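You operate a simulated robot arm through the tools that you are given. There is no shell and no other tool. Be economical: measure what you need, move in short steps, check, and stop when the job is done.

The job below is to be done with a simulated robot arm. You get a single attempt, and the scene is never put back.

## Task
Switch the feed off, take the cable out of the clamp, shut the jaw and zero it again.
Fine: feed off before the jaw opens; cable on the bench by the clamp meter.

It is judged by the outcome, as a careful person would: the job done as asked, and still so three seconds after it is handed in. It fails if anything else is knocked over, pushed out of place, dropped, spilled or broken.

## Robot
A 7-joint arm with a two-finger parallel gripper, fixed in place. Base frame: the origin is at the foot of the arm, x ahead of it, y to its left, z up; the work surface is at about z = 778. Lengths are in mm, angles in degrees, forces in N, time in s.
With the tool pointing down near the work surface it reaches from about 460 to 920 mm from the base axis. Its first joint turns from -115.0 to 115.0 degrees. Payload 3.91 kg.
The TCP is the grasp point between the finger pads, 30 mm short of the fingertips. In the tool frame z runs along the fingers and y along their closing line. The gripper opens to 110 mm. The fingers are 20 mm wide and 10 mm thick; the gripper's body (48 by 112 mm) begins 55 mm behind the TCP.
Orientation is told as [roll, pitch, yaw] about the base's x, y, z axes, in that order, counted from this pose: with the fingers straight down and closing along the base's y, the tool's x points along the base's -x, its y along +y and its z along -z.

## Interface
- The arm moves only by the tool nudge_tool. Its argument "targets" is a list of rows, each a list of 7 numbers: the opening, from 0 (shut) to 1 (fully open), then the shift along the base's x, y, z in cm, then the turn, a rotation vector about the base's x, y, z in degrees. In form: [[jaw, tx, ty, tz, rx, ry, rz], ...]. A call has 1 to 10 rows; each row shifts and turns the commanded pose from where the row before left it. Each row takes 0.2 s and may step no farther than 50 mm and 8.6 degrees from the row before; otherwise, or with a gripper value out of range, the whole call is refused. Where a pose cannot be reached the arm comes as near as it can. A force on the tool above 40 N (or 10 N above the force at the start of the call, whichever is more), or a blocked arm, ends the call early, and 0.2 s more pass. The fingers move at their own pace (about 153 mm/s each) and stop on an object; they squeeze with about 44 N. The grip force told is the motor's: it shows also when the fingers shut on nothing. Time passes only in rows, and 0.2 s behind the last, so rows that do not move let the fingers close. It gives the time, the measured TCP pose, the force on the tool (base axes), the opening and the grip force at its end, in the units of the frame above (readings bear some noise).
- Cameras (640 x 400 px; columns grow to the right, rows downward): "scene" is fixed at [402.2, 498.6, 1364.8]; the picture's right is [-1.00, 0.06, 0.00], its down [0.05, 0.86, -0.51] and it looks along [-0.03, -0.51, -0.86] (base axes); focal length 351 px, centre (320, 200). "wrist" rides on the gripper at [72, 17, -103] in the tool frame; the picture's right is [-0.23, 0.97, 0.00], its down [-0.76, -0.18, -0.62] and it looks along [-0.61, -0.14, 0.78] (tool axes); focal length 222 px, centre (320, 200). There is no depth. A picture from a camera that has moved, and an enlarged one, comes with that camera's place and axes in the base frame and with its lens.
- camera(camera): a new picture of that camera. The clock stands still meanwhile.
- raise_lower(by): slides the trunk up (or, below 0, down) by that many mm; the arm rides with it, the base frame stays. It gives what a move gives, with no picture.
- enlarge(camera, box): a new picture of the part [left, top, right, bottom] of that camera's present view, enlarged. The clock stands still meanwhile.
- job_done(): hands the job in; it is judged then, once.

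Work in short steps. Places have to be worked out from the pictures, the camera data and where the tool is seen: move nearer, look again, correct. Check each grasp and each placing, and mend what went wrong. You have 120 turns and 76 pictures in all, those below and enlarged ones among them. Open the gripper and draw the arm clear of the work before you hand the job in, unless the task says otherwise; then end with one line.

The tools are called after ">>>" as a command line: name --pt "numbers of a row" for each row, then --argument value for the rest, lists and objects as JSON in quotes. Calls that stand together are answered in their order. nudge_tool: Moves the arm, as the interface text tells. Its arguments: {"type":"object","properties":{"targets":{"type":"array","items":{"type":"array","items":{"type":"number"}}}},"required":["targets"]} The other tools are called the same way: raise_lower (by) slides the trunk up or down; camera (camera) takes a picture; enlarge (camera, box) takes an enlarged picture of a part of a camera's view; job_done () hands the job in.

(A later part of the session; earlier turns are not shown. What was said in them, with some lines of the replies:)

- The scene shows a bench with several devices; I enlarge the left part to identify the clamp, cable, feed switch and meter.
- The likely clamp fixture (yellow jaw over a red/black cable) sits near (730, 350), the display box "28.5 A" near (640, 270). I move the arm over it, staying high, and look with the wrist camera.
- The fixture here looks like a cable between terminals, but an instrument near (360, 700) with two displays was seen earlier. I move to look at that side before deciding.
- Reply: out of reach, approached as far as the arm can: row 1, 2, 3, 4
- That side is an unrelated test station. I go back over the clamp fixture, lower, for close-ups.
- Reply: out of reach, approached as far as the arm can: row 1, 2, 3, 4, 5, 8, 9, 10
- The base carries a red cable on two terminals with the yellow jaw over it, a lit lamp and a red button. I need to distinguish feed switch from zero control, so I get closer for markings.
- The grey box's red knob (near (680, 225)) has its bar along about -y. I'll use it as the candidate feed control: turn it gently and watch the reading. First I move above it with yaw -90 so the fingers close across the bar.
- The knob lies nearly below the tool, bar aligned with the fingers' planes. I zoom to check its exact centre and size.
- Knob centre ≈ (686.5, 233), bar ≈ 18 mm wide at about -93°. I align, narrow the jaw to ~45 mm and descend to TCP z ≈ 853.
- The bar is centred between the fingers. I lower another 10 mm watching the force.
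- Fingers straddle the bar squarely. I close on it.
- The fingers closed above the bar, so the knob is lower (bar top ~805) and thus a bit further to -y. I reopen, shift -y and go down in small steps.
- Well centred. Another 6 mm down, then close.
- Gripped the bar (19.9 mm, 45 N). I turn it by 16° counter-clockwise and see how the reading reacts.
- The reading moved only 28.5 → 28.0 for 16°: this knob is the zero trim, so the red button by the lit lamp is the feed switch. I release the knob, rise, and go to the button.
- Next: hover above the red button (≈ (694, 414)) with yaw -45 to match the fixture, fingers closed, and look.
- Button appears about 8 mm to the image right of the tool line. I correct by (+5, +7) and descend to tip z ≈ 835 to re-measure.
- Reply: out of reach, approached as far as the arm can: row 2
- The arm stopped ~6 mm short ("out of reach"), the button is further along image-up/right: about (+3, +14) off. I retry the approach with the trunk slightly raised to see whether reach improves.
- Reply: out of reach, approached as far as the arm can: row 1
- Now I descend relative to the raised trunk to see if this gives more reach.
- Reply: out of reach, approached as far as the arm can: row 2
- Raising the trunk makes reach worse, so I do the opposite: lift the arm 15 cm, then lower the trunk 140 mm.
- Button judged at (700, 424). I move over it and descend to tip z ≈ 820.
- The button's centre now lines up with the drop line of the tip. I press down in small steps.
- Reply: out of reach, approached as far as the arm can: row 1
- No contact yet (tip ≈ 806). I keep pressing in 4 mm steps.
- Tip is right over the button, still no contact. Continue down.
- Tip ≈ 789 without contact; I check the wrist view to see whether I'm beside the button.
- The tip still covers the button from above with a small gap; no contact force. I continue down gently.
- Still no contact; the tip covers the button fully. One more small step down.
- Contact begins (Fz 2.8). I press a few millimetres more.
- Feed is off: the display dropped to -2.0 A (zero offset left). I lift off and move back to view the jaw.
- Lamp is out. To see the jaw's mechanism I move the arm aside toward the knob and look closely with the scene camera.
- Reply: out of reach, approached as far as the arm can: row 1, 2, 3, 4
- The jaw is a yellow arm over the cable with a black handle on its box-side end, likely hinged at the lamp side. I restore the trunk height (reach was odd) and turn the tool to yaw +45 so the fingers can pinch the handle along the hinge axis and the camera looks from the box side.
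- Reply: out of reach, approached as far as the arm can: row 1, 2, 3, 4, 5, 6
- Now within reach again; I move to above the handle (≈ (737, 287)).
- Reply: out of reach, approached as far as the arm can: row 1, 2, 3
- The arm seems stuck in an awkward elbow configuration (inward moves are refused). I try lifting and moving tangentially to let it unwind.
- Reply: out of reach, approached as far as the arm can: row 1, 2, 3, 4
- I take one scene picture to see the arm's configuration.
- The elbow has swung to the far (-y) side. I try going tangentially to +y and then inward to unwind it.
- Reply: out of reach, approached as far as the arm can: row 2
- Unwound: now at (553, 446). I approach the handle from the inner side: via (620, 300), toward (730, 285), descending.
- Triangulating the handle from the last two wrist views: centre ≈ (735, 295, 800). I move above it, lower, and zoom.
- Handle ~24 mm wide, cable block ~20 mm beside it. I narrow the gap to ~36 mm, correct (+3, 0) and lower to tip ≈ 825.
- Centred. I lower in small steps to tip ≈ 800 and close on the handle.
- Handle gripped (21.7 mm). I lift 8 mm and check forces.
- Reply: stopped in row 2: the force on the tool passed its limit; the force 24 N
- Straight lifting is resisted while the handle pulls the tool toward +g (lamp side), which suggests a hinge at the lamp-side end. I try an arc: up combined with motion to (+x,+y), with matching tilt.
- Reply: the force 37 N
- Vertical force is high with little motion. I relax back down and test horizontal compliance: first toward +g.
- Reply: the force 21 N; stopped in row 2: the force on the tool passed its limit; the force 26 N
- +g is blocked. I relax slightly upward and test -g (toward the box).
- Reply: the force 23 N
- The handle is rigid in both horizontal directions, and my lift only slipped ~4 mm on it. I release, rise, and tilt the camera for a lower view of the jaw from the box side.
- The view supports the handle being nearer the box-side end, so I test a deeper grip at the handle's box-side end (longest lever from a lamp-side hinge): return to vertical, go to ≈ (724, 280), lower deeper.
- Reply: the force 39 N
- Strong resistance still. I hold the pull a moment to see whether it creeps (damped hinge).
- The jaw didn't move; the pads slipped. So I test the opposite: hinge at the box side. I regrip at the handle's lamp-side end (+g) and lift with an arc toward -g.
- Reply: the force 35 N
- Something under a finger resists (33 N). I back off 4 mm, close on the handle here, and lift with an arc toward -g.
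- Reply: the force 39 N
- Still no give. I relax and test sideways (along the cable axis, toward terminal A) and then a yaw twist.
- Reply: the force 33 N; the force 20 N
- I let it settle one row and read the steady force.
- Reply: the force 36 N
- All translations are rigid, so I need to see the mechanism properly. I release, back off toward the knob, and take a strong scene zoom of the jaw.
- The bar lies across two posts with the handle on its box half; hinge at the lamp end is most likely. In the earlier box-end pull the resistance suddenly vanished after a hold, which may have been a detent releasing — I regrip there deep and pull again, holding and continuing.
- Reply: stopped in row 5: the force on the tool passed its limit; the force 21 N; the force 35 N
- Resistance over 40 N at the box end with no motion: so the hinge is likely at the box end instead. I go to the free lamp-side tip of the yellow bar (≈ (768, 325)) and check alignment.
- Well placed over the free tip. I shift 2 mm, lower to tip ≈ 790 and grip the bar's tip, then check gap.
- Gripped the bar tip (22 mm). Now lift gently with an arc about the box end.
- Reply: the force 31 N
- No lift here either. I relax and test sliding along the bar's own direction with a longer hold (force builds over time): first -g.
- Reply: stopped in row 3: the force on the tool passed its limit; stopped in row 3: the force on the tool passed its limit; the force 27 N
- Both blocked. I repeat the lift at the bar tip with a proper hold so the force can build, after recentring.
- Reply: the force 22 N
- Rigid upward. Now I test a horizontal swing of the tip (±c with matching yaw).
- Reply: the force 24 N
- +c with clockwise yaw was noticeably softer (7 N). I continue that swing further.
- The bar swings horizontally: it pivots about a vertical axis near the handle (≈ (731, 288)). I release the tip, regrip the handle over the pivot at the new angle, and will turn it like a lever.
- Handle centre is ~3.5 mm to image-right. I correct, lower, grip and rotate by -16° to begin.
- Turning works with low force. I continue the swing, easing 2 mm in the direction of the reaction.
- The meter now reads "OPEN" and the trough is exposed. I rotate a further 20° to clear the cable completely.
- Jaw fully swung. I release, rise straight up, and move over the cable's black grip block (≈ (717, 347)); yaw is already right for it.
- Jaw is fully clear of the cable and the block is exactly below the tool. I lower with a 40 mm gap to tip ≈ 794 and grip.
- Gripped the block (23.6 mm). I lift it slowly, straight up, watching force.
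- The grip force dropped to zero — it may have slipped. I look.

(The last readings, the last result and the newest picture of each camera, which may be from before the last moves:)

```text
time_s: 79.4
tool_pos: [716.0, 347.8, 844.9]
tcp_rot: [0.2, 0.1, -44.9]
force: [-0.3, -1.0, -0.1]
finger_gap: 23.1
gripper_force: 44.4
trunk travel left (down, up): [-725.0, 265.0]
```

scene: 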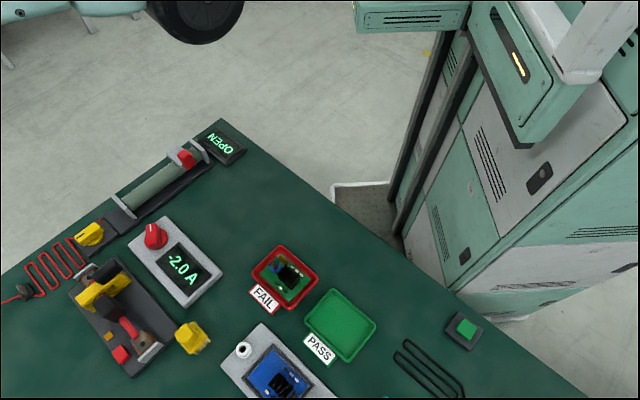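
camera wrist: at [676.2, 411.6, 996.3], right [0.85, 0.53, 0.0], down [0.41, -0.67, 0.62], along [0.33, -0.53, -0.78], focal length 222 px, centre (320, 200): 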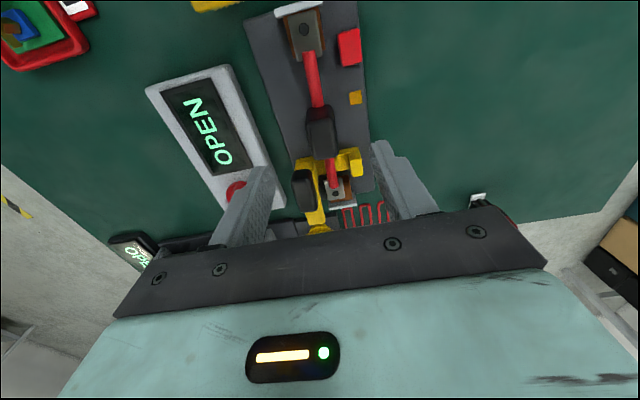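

>>> nudge_tool --pt "0.1 0 0 1 0 0 0" --pt "0.1 0 0 1 0 0 0" --pt "0.1 0 0 1 0 0 0"

>>> enlarge --camera "scene" --box '[50, 225, 230, 385]'

```text
time_s: 80.2
tool_pos: [715.2, 348.1, 875.2]
tcp_rot: [0.1, 0.0, -44.8]
force: [-0.3, 0.2, -0.8]
finger_gap: 22.8
gripper_force: 43.8
trunk travel left (down, up): [-725.0, 265.0]
```

```text
2.50 times, centred on (140, 305) of scene
camera zoom: at [402.2, 498.6, 1364.8], right [-1.0, 0.06, 0.0], down [0.05, 0.86, -0.51], along [-0.03, -0.51, -0.86], focal length 878 px, centre (770, -62)
```

zoom: 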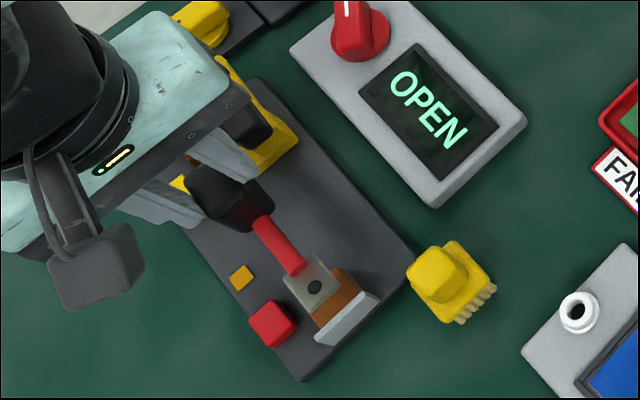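

Cable is out with its block held. The bench beside the fixture on the lamp side is free; I carry it there, aiming for the block at about (735, 435), parallel to the fixture.

>>> nudge_tool --pt "0.1 0 0 1.5 0 0 0" --pt "0.1 0.5 2.5 0 0 0 0" --pt "0.1 0.5 2.5 0 0 0 0" --pt "0.1 0.5 2.5 0 0 0 0"

```text
time_s: 81.2
tool_pos: [718.6, 401.9, 889.9]
tcp_rot: [0.1, 0.0, -45.0]
force: [-1.1, -0.1, -1.4]
finger_gap: 23.1
gripper_force: 43.7
out of reach, approached as far as the arm can: row 4
trunk travel left (down, up): [-725.0, 265.0]
```

Reach stalls at r ≈ 823 here. Near the surface it should be longer, so I go slightly lower (still above everything) and try again outward.

>>> nudge_tool --pt "0.1 0 0 -3 0 0 0" --pt "0.1 -0.5 2 0 0 0 0" --pt "0.1 0 2 0 0 0 0"

```text
time_s: 82.0
tool_pos: [691.3, 422.7, 863.1]
tcp_rot: [0.3, 0.0, -45.1]
force: [-0.2, -0.2, 0.1]
finger_gap: 23.3
gripper_force: 43.7
out of reach, approached as far as the arm can: row 2, 3
trunk travel left (down, up): [-725.0, 265.0]
```

That side is limited by the arm's reach. The strip of bench on the other side of the meter box (around (591, 195), clear of tray, rheostat and box) is easily reachable, so I carry the cable there at safe height.

>>> nudge_tool --pt "0.1 0 0 4 0 0 0" --pt "0.1 -1 -1.8 3 0 0 0" --pt "0.1 -1.5 -3.5 0 0 0 0" --pt "0.1 -1.5 -3.5 0 0 0 0" --pt "0.1 -1.5 -3.5 0 0 0 0" --pt "0.1 -1.5 -3.5 0 0 0 0" --pt "0.1 -1.5 -3.5 0 0 0 0" --pt "0.1 -1.5 -3.5 0 0 0 0"

>>> camera --camera "scene"

```text
time_s: 83.8
tool_pos: [593.7, 194.8, 934.9]
tcp_rot: [0.3, 0.0, -44.9]
force: [0.0, 0.0, -0.6]
finger_gap: 23.1
gripper_force: 44.2
trunk travel left (down, up): [-725.0, 265.0]
```

```text
6 pictures are left
```

scene: 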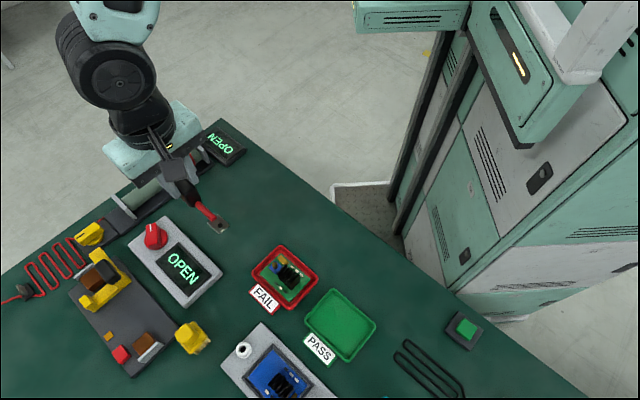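

The spot below projects to about (209, 227) in the scene, clear all round. I lower to 860, then gently.

>>> nudge_tool --pt "0.1 0 0 -4 0 0 0" --pt "0.1 0 0 -3.5 0 0 0" --pt "0.1 0 0 -1 0 0 0" --pt "0.1 0 0 -1 0 0 0" --pt "0.1 0 0 0 0 0 0"

>>> nudge_tool --pt "0.1 0 0 -0.5 0 0 0" --pt "0.1 0 0 -0.5 0 0 0" --pt "0.1 0 0 0 0 0 0"

```text
time_s: 85.0
tool_pos: [591.5, 193.1, 837.4]
tcp_rot: [0.2, 0.0, -44.8]
force: [-0.6, 0.1, -0.4]
finger_gap: 23.1
gripper_force: 43.9
trunk travel left (down, up): [-725.0, 265.0]
```

```text
time_s: 85.8
tool_pos: [592.3, 194.2, 828.3]
tcp_rot: [0.2, 0.0, -44.9]
force: [-0.1, -0.4, -0.8]
finger_gap: 23.0
gripper_force: 44.2
trunk travel left (down, up): [-725.0, 265.0]
```

>>> nudge_tool --pt "0.1 0 0 -0.4 0 0 0" --pt "0.1 0 0 -0.4 0 0 0" --pt "0.1 0 0 0 0 0 0"

>>> nudge_tool --pt "0.1 0 0 -0.4 0 0 0" --pt "0.1 0 0 -0.3 0 0 0" --pt "0.1 0 0 0 0 0 0"

```text
time_s: 86.6
tool_pos: [591.1, 194.1, 820.8]
tcp_rot: [0.2, 0.0, -44.9]
force: [0.7, -0.9, -1.2]
finger_gap: 22.8
gripper_force: 44.3
trunk travel left (down, up): [-725.0, 265.0]
```

```text
time_s: 87.4
tool_pos: [592.7, 194.2, 816.2]
tcp_rot: [0.4, 0.0, -44.9]
force: [-3.4, -5.7, 32.6]
finger_gap: 23.1
gripper_force: 44.2
trunk travel left (down, up): [-725.0, 265.0]
```

Contact with the bench (32 N). I ease up 3 mm, open, and rise.

>>> nudge_tool --pt "0.1 0 0 0.3 0 0 0" --pt "0.1 0 0 0 0 0 0" --pt "0.35 0 0 0 0 0 0" --pt "0.35 0 0 0 0 0 0" --pt "0.35 0 0 3 0 0 0" --pt "0.35 0 0 4 0 0 0" --pt "0.35 0 0 4 0 0 0"

>>> camera --camera "wrist"

```text
time_s: 89.0
tool_pos: [592.4, 196.9, 925.5]
tcp_rot: [0.1, 0.1, -44.9]
force: [0.1, -0.2, 0.4]
finger_gap: 38.6
gripper_force: 0.0
trunk travel left (down, up): [-725.0, 265.0]
```

```text
5 pictures are left
camera wrist: at [551.9, 259.2, 1029.3], right [0.85, 0.53, 0.0], down [0.41, -0.67, 0.62], along [0.33, -0.53, -0.78], focal length 222 px, centre (320, 200)
```

wrist: 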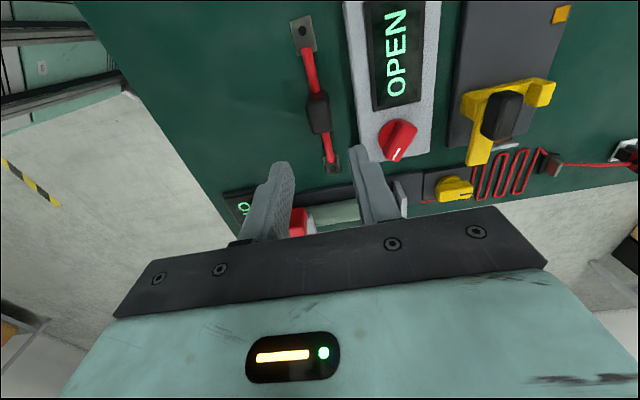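

Cable lies flat beside the meter box. Now I return to the handle (released at (733, 294, 825), yaw -47) and grip it.

>>> nudge_tool --pt "0.35 3.6 2.4 0 0 0 -2" --pt "0.35 3.6 2.4 0 0 0 0" --pt "0.35 3.6 2.4 0 0 0 0" --pt "0.35 3.3 2.5 0 0 0 0" --pt "0.35 0 0 0 0 0 0"

```text
time_s: 90.2
tool_pos: [732.6, 291.7, 926.6]
tcp_rot: [0.1, 0.0, -47.0]
force: [0.5, -0.7, 0.5]
finger_gap: 38.3
gripper_force: 0.0
trunk travel left (down, up): [-725.0, 265.0]
```

>>> nudge_tool --pt "0.35 0.05 0.2 -4 0 0 0" --pt "0.35 0 0 -3 0 0 0" --pt "0.35 0 0 -2 0 0 0" --pt "0.35 0 0 -1.2 0 0 0" --pt "0.1 0 0 0 0 0 0" --pt "0.1 0 0 0 0 0 0"

```text
time_s: 91.6
tool_pos: [732.9, 291.9, 824.9]
tcp_rot: [0.2, 0.1, -46.9]
force: [-2.6, 0.0, -2.4]
finger_gap: 21.8
gripper_force: 45.5
trunk travel left (down, up): [-725.0, 265.0]
```

Handle gripped again (21.8 mm). I swing it back counter-clockwise in stages, watching forces.

>>> nudge_tool --pt "0.1 0 0 0 0 0 8" --pt "0.1 0 0 0 0 0 8" --pt "0.1 0 0 0 0 0 8" --pt "0.1 0 0 0 0 0 0"

>>> nudge_tool --pt "0.1 -0.05 -0.05 0 0 0 8" --pt "0.1 -0.05 -0.05 0 0 0 8" --pt "0.1 0 0 0 0 0 0"

```text
time_s: 92.6
tool_pos: [732.9, 292.8, 825.8]
tcp_rot: [0.1, 0.1, -22.8]
force: [-6.5, -6.9, -0.1]
finger_gap: 21.9
gripper_force: 45.4
trunk travel left (down, up): [-725.0, 265.0]
```

```text
time_s: 93.4
tool_pos: [733.1, 291.8, 825.2]
tcp_rot: [0.2, 0.0, -7.0]
force: [2.1, -8.5, 0.2]
finger_gap: 21.8
gripper_force: 45.3
trunk travel left (down, up): [-725.0, 265.0]
```

>>> nudge_tool --pt "0.1 0 -0.1 0 0 0 8" --pt "0.1 0 -0.1 0 0 0 8" --pt "0.1 0 0 0 0 0 0"

>>> nudge_tool --pt "0.1 0.05 -0.1 0 0 0 8" --pt "0.1 0.05 -0.1 0 0 0 8" --pt "0.1 0 0 0 0 0 0"

```text
time_s: 94.2
tool_pos: [734.4, 291.4, 825.2]
tcp_rot: [0.3, -0.1, 9.3]
force: [9.5, 1.3, -7.9]
finger_gap: 21.6
gripper_force: 44.4
trunk travel left (down, up): [-725.0, 265.0]
```

```text
time_s: 95.0
tool_pos: [733.5, 291.1, 825.0]
tcp_rot: [0.3, 0.1, 25.1]
force: [8.7, 13.1, -9.6]
finger_gap: 22.1
gripper_force: 44.6
trunk travel left (down, up): [-725.0, 265.0]
```

>>> nudge_tool --pt "0.1 0.1 0.15 0 0 0 8" --pt "0.1 0.05 0.1 0 0 0 8" --pt "0.1 0 0 0 0 0 0"

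>>> nudge_tool --pt "0.1 0 0 0 0 0 4" --pt "0.1 0 0 0 0 0 3" --pt "0.1 0 0 0 0 0 0"

>>> enlarge --camera "scene" --box '[50, 225, 230, 345]'

```text
time_s: 95.8
tool_pos: [733.8, 290.9, 825.9]
tcp_rot: [0.2, 0.2, 41.1]
force: [-4.0, 0.3, 4.7]
finger_gap: 21.8
gripper_force: 45.0
trunk travel left (down, up): [-725.0, 265.0]
```

```text
time_s: 96.6
tool_pos: [733.8, 288.6, 825.2]
tcp_rot: [0.2, 0.2, 48.0]
force: [-10.6, -6.5, 4.4]
finger_gap: 22.1
gripper_force: 45.3
trunk travel left (down, up): [-725.0, 265.0]
```

```text
3.33 times, centred on (140, 285) of scene
camera zoom: at [402.2, 498.6, 1364.8], right [-1.0, 0.06, 0.0], down [0.05, 0.86, -0.51], along [-0.03, -0.51, -0.86], focal length 1171 px, centre (920, -83)
```

zoom: 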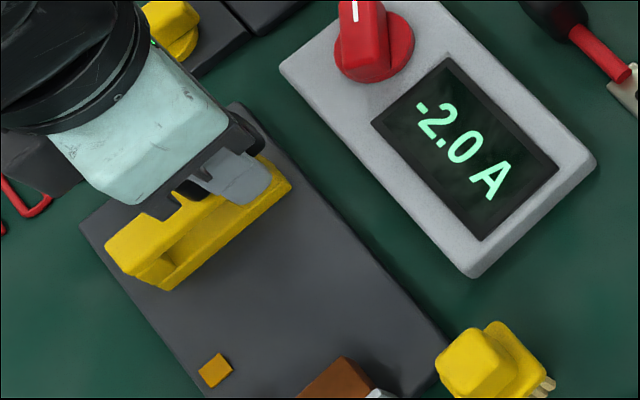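

Jaw is shut and the display reads -2.0 A. Next the zero knob: it needs about 62° clockwise. I release the handle, rise, and turn to yaw 104 (bar at -76°) while moving over the knob.

>>> nudge_tool --pt "0.35 0 0 0 0 0 0" --pt "0.35 0 0 4 0 0 0" --pt "0.4 0 0 5 0 0 0" --pt "0.4 -0.7 -1 0 0 0 8" --pt "0.4 -0.7 -1 0 0 0 8" --pt "0.4 -0.7 -1 0 0 0 8" --pt "0.4 -0.7 -1 0 0 0 8" --pt "0.4 -0.7 -0.9 0 0 0 8" --pt "0.4 -0.7 -0.9 0 0 0 8" --pt "0.4 -0.6 -0.9 0 0 0 8"

```text
time_s: 98.8
tool_pos: [686.7, 224.0, 915.0]
tcp_rot: [0.2, 0.0, 104.1]
force: [0.5, 0.1, 0.0]
finger_gap: 43.8
gripper_force: 0.1
trunk travel left (down, up): [-725.0, 265.0]
```

Reached. I descend to the same grip height (824) and close on the knob bar.

>>> nudge_tool --pt "0.4 -0.1 -0.2 -4 0 0 0" --pt "0.4 0 0 -3 0 0 0" --pt "0.4 0 0 -2.1 0 0 0" --pt "0.1 0 0 0 0 0 0" --pt "0.1 0 0 0 0 0 0"

```text
time_s: 100.0
tool_pos: [686.6, 222.3, 822.7]
tcp_rot: [0.2, 0.0, 104.0]
force: [0.0, 0.4, -4.3]
finger_gap: 19.8
gripper_force: 45.0
trunk travel left (down, up): [-725.0, 265.0]
```

Gripped (19.8 mm), low forces. I turn 56° clockwise and read the display.

>>> nudge_tool --pt "0.1 0 0 0 0 0 -8" --pt "0.1 0 0 0 0 0 -8" --pt "0.1 0 0 0 0 0 -8" --pt "0.1 0 0 0 0 0 0"

>>> nudge_tool --pt "0.1 0 0 0 0 0 -8" --pt "0.1 0 0 0 0 0 -8" --pt "0.1 0 0 0 0 0 -8" --pt "0.1 0 0 0 0 0 -8" --pt "0.1 0 0 0 0 0 0"

>>> enlarge --camera "scene" --box '[100, 190, 280, 310]'

```text
time_s: 101.0
tool_pos: [687.2, 222.7, 822.4]
tcp_rot: [0.2, 0.2, 79.9]
force: [13.9, 0.0, -24.8]
finger_gap: 19.9
gripper_force: 45.2
trunk travel left (down, up): [-725.0, 265.0]
```

```text
time_s: 101.7
tool_pos: [688.1, 222.4, 822.5]
tcp_rot: [0.0, -0.1, 61.2]
force: [11.5, 4.7, -18.9]
finger_gap: 19.9
gripper_force: 45.0
trunk travel left (down, up): [-725.0, 265.0]
stopped in row 3: the force on the tool passed its limit (the readings are from after the stop); the commanded pose is now the measured one
```

```text
3.33 times, centred on (190, 250) of scene
camera zoom: at [402.2, 498.6, 1364.8], right [-1.0, 0.06, 0.0], down [0.05, 0.86, -0.51], along [-0.03, -0.51, -0.86], focal length 1171 px, centre (753, 33)
```

zoom: 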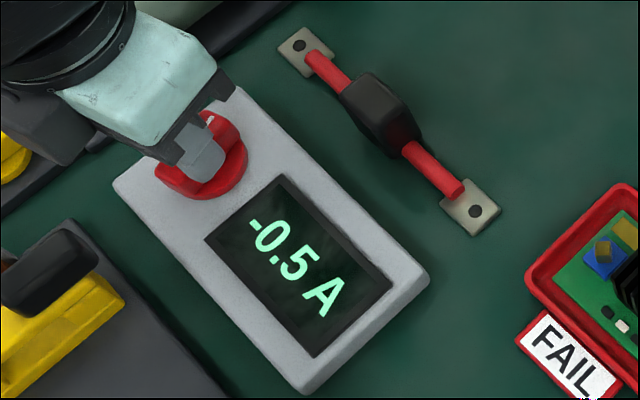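

-0.5 A after 42.8°, i.e. ≈ 0.035 A/deg; about 14.5° more. I ease the position toward the reaction and turn.

>>> nudge_tool --pt "0.1 0.1 0 -0.2 0 0 0" --pt "0.1 0 0 0 0 0 -7.2" --pt "0.1 0 0 0 0 0 -7.2" --pt "0.1 0 0 0 0 0 0"

>>> enlarge --camera "scene" --box '[120, 210, 240, 310]'

```text
time_s: 102.7
tool_pos: [690.1, 220.4, 823.0]
tcp_rot: [0.1, -0.1, 46.6]
force: [14.0, -4.6, 0.7]
finger_gap: 20.0
gripper_force: 45.3
trunk travel left (down, up): [-725.0, 265.0]
```

```text
4.00 times, centred on (180, 260) of scene
camera zoom: at [402.2, 498.6, 1364.8], right [-1.0, 0.06, 0.0], down [0.05, 0.86, -0.51], along [-0.03, -0.51, -0.86], focal length 1406 px, centre (880, -40)
```

zoom: 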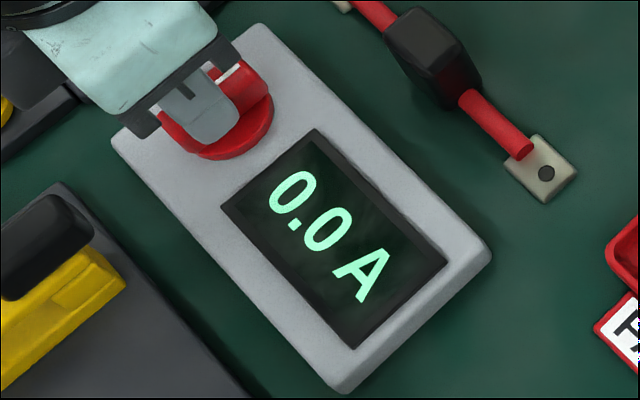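

Display reads 0.0 A. I relieve the side load, open, and rise clear toward the robot side.

>>> nudge_tool --pt "0.1 0.1 -0.03 0 0 0 0" --pt "0.4 0 0 0 0 0 0" --pt "0.4 0 0 0 0 0 0" --pt "0.4 0 0 3 0 0 0" --pt "0.4 0 0 4 0 0 0" --pt "0.6 0 0 4 0 0 0" --pt "0.6 -4 -1 2 0 0 0" --pt "0.6 -4 -1 1 0 0 0"

>>> camera --camera "scene"

```text
time_s: 104.5
tool_pos: [608.2, 200.4, 962.9]
tcp_rot: [0.1, 0.0, 46.7]
force: [0.2, 0.2, 0.4]
finger_gap: 66.1
gripper_force: 0.1
trunk travel left (down, up): [-725.0, 265.0]
```

```text
1 pictures are left
```

scene: 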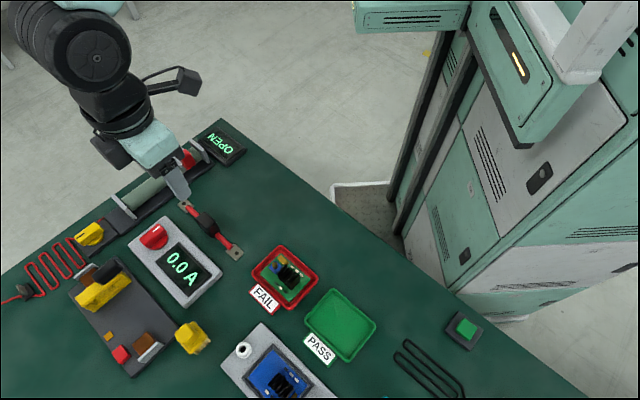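

All is as required: 0.0 A, jaw shut, lamp off, cable on the bench next to the meter. I draw the arm a bit further clear and hand in.

>>> nudge_tool --pt "0.6 -4 0 3 0 0 0" --pt "0.6 -4 0 3 0 0 0" --pt "0.6 -4 0 2 0 0 0"

>>> job_done

```text
time_s: 105.3
tool_pos: [490.4, 199.3, 1041.3]
tcp_rot: [0.0, 0.0, 46.7]
force: [0.6, 0.6, -0.1]
finger_gap: 66.1
gripper_force: 0.1
trunk travel left (down, up): [-725.0, 265.0]
```

```text
The job is handed in.
```

The feed was switched off before the jaw opened, the cable is on the bench beside the meter box, the jaw is shut, and the meter reads 0.0 A; I had first turned its zero knob 16° with the feed on, taking it for the feed switch.
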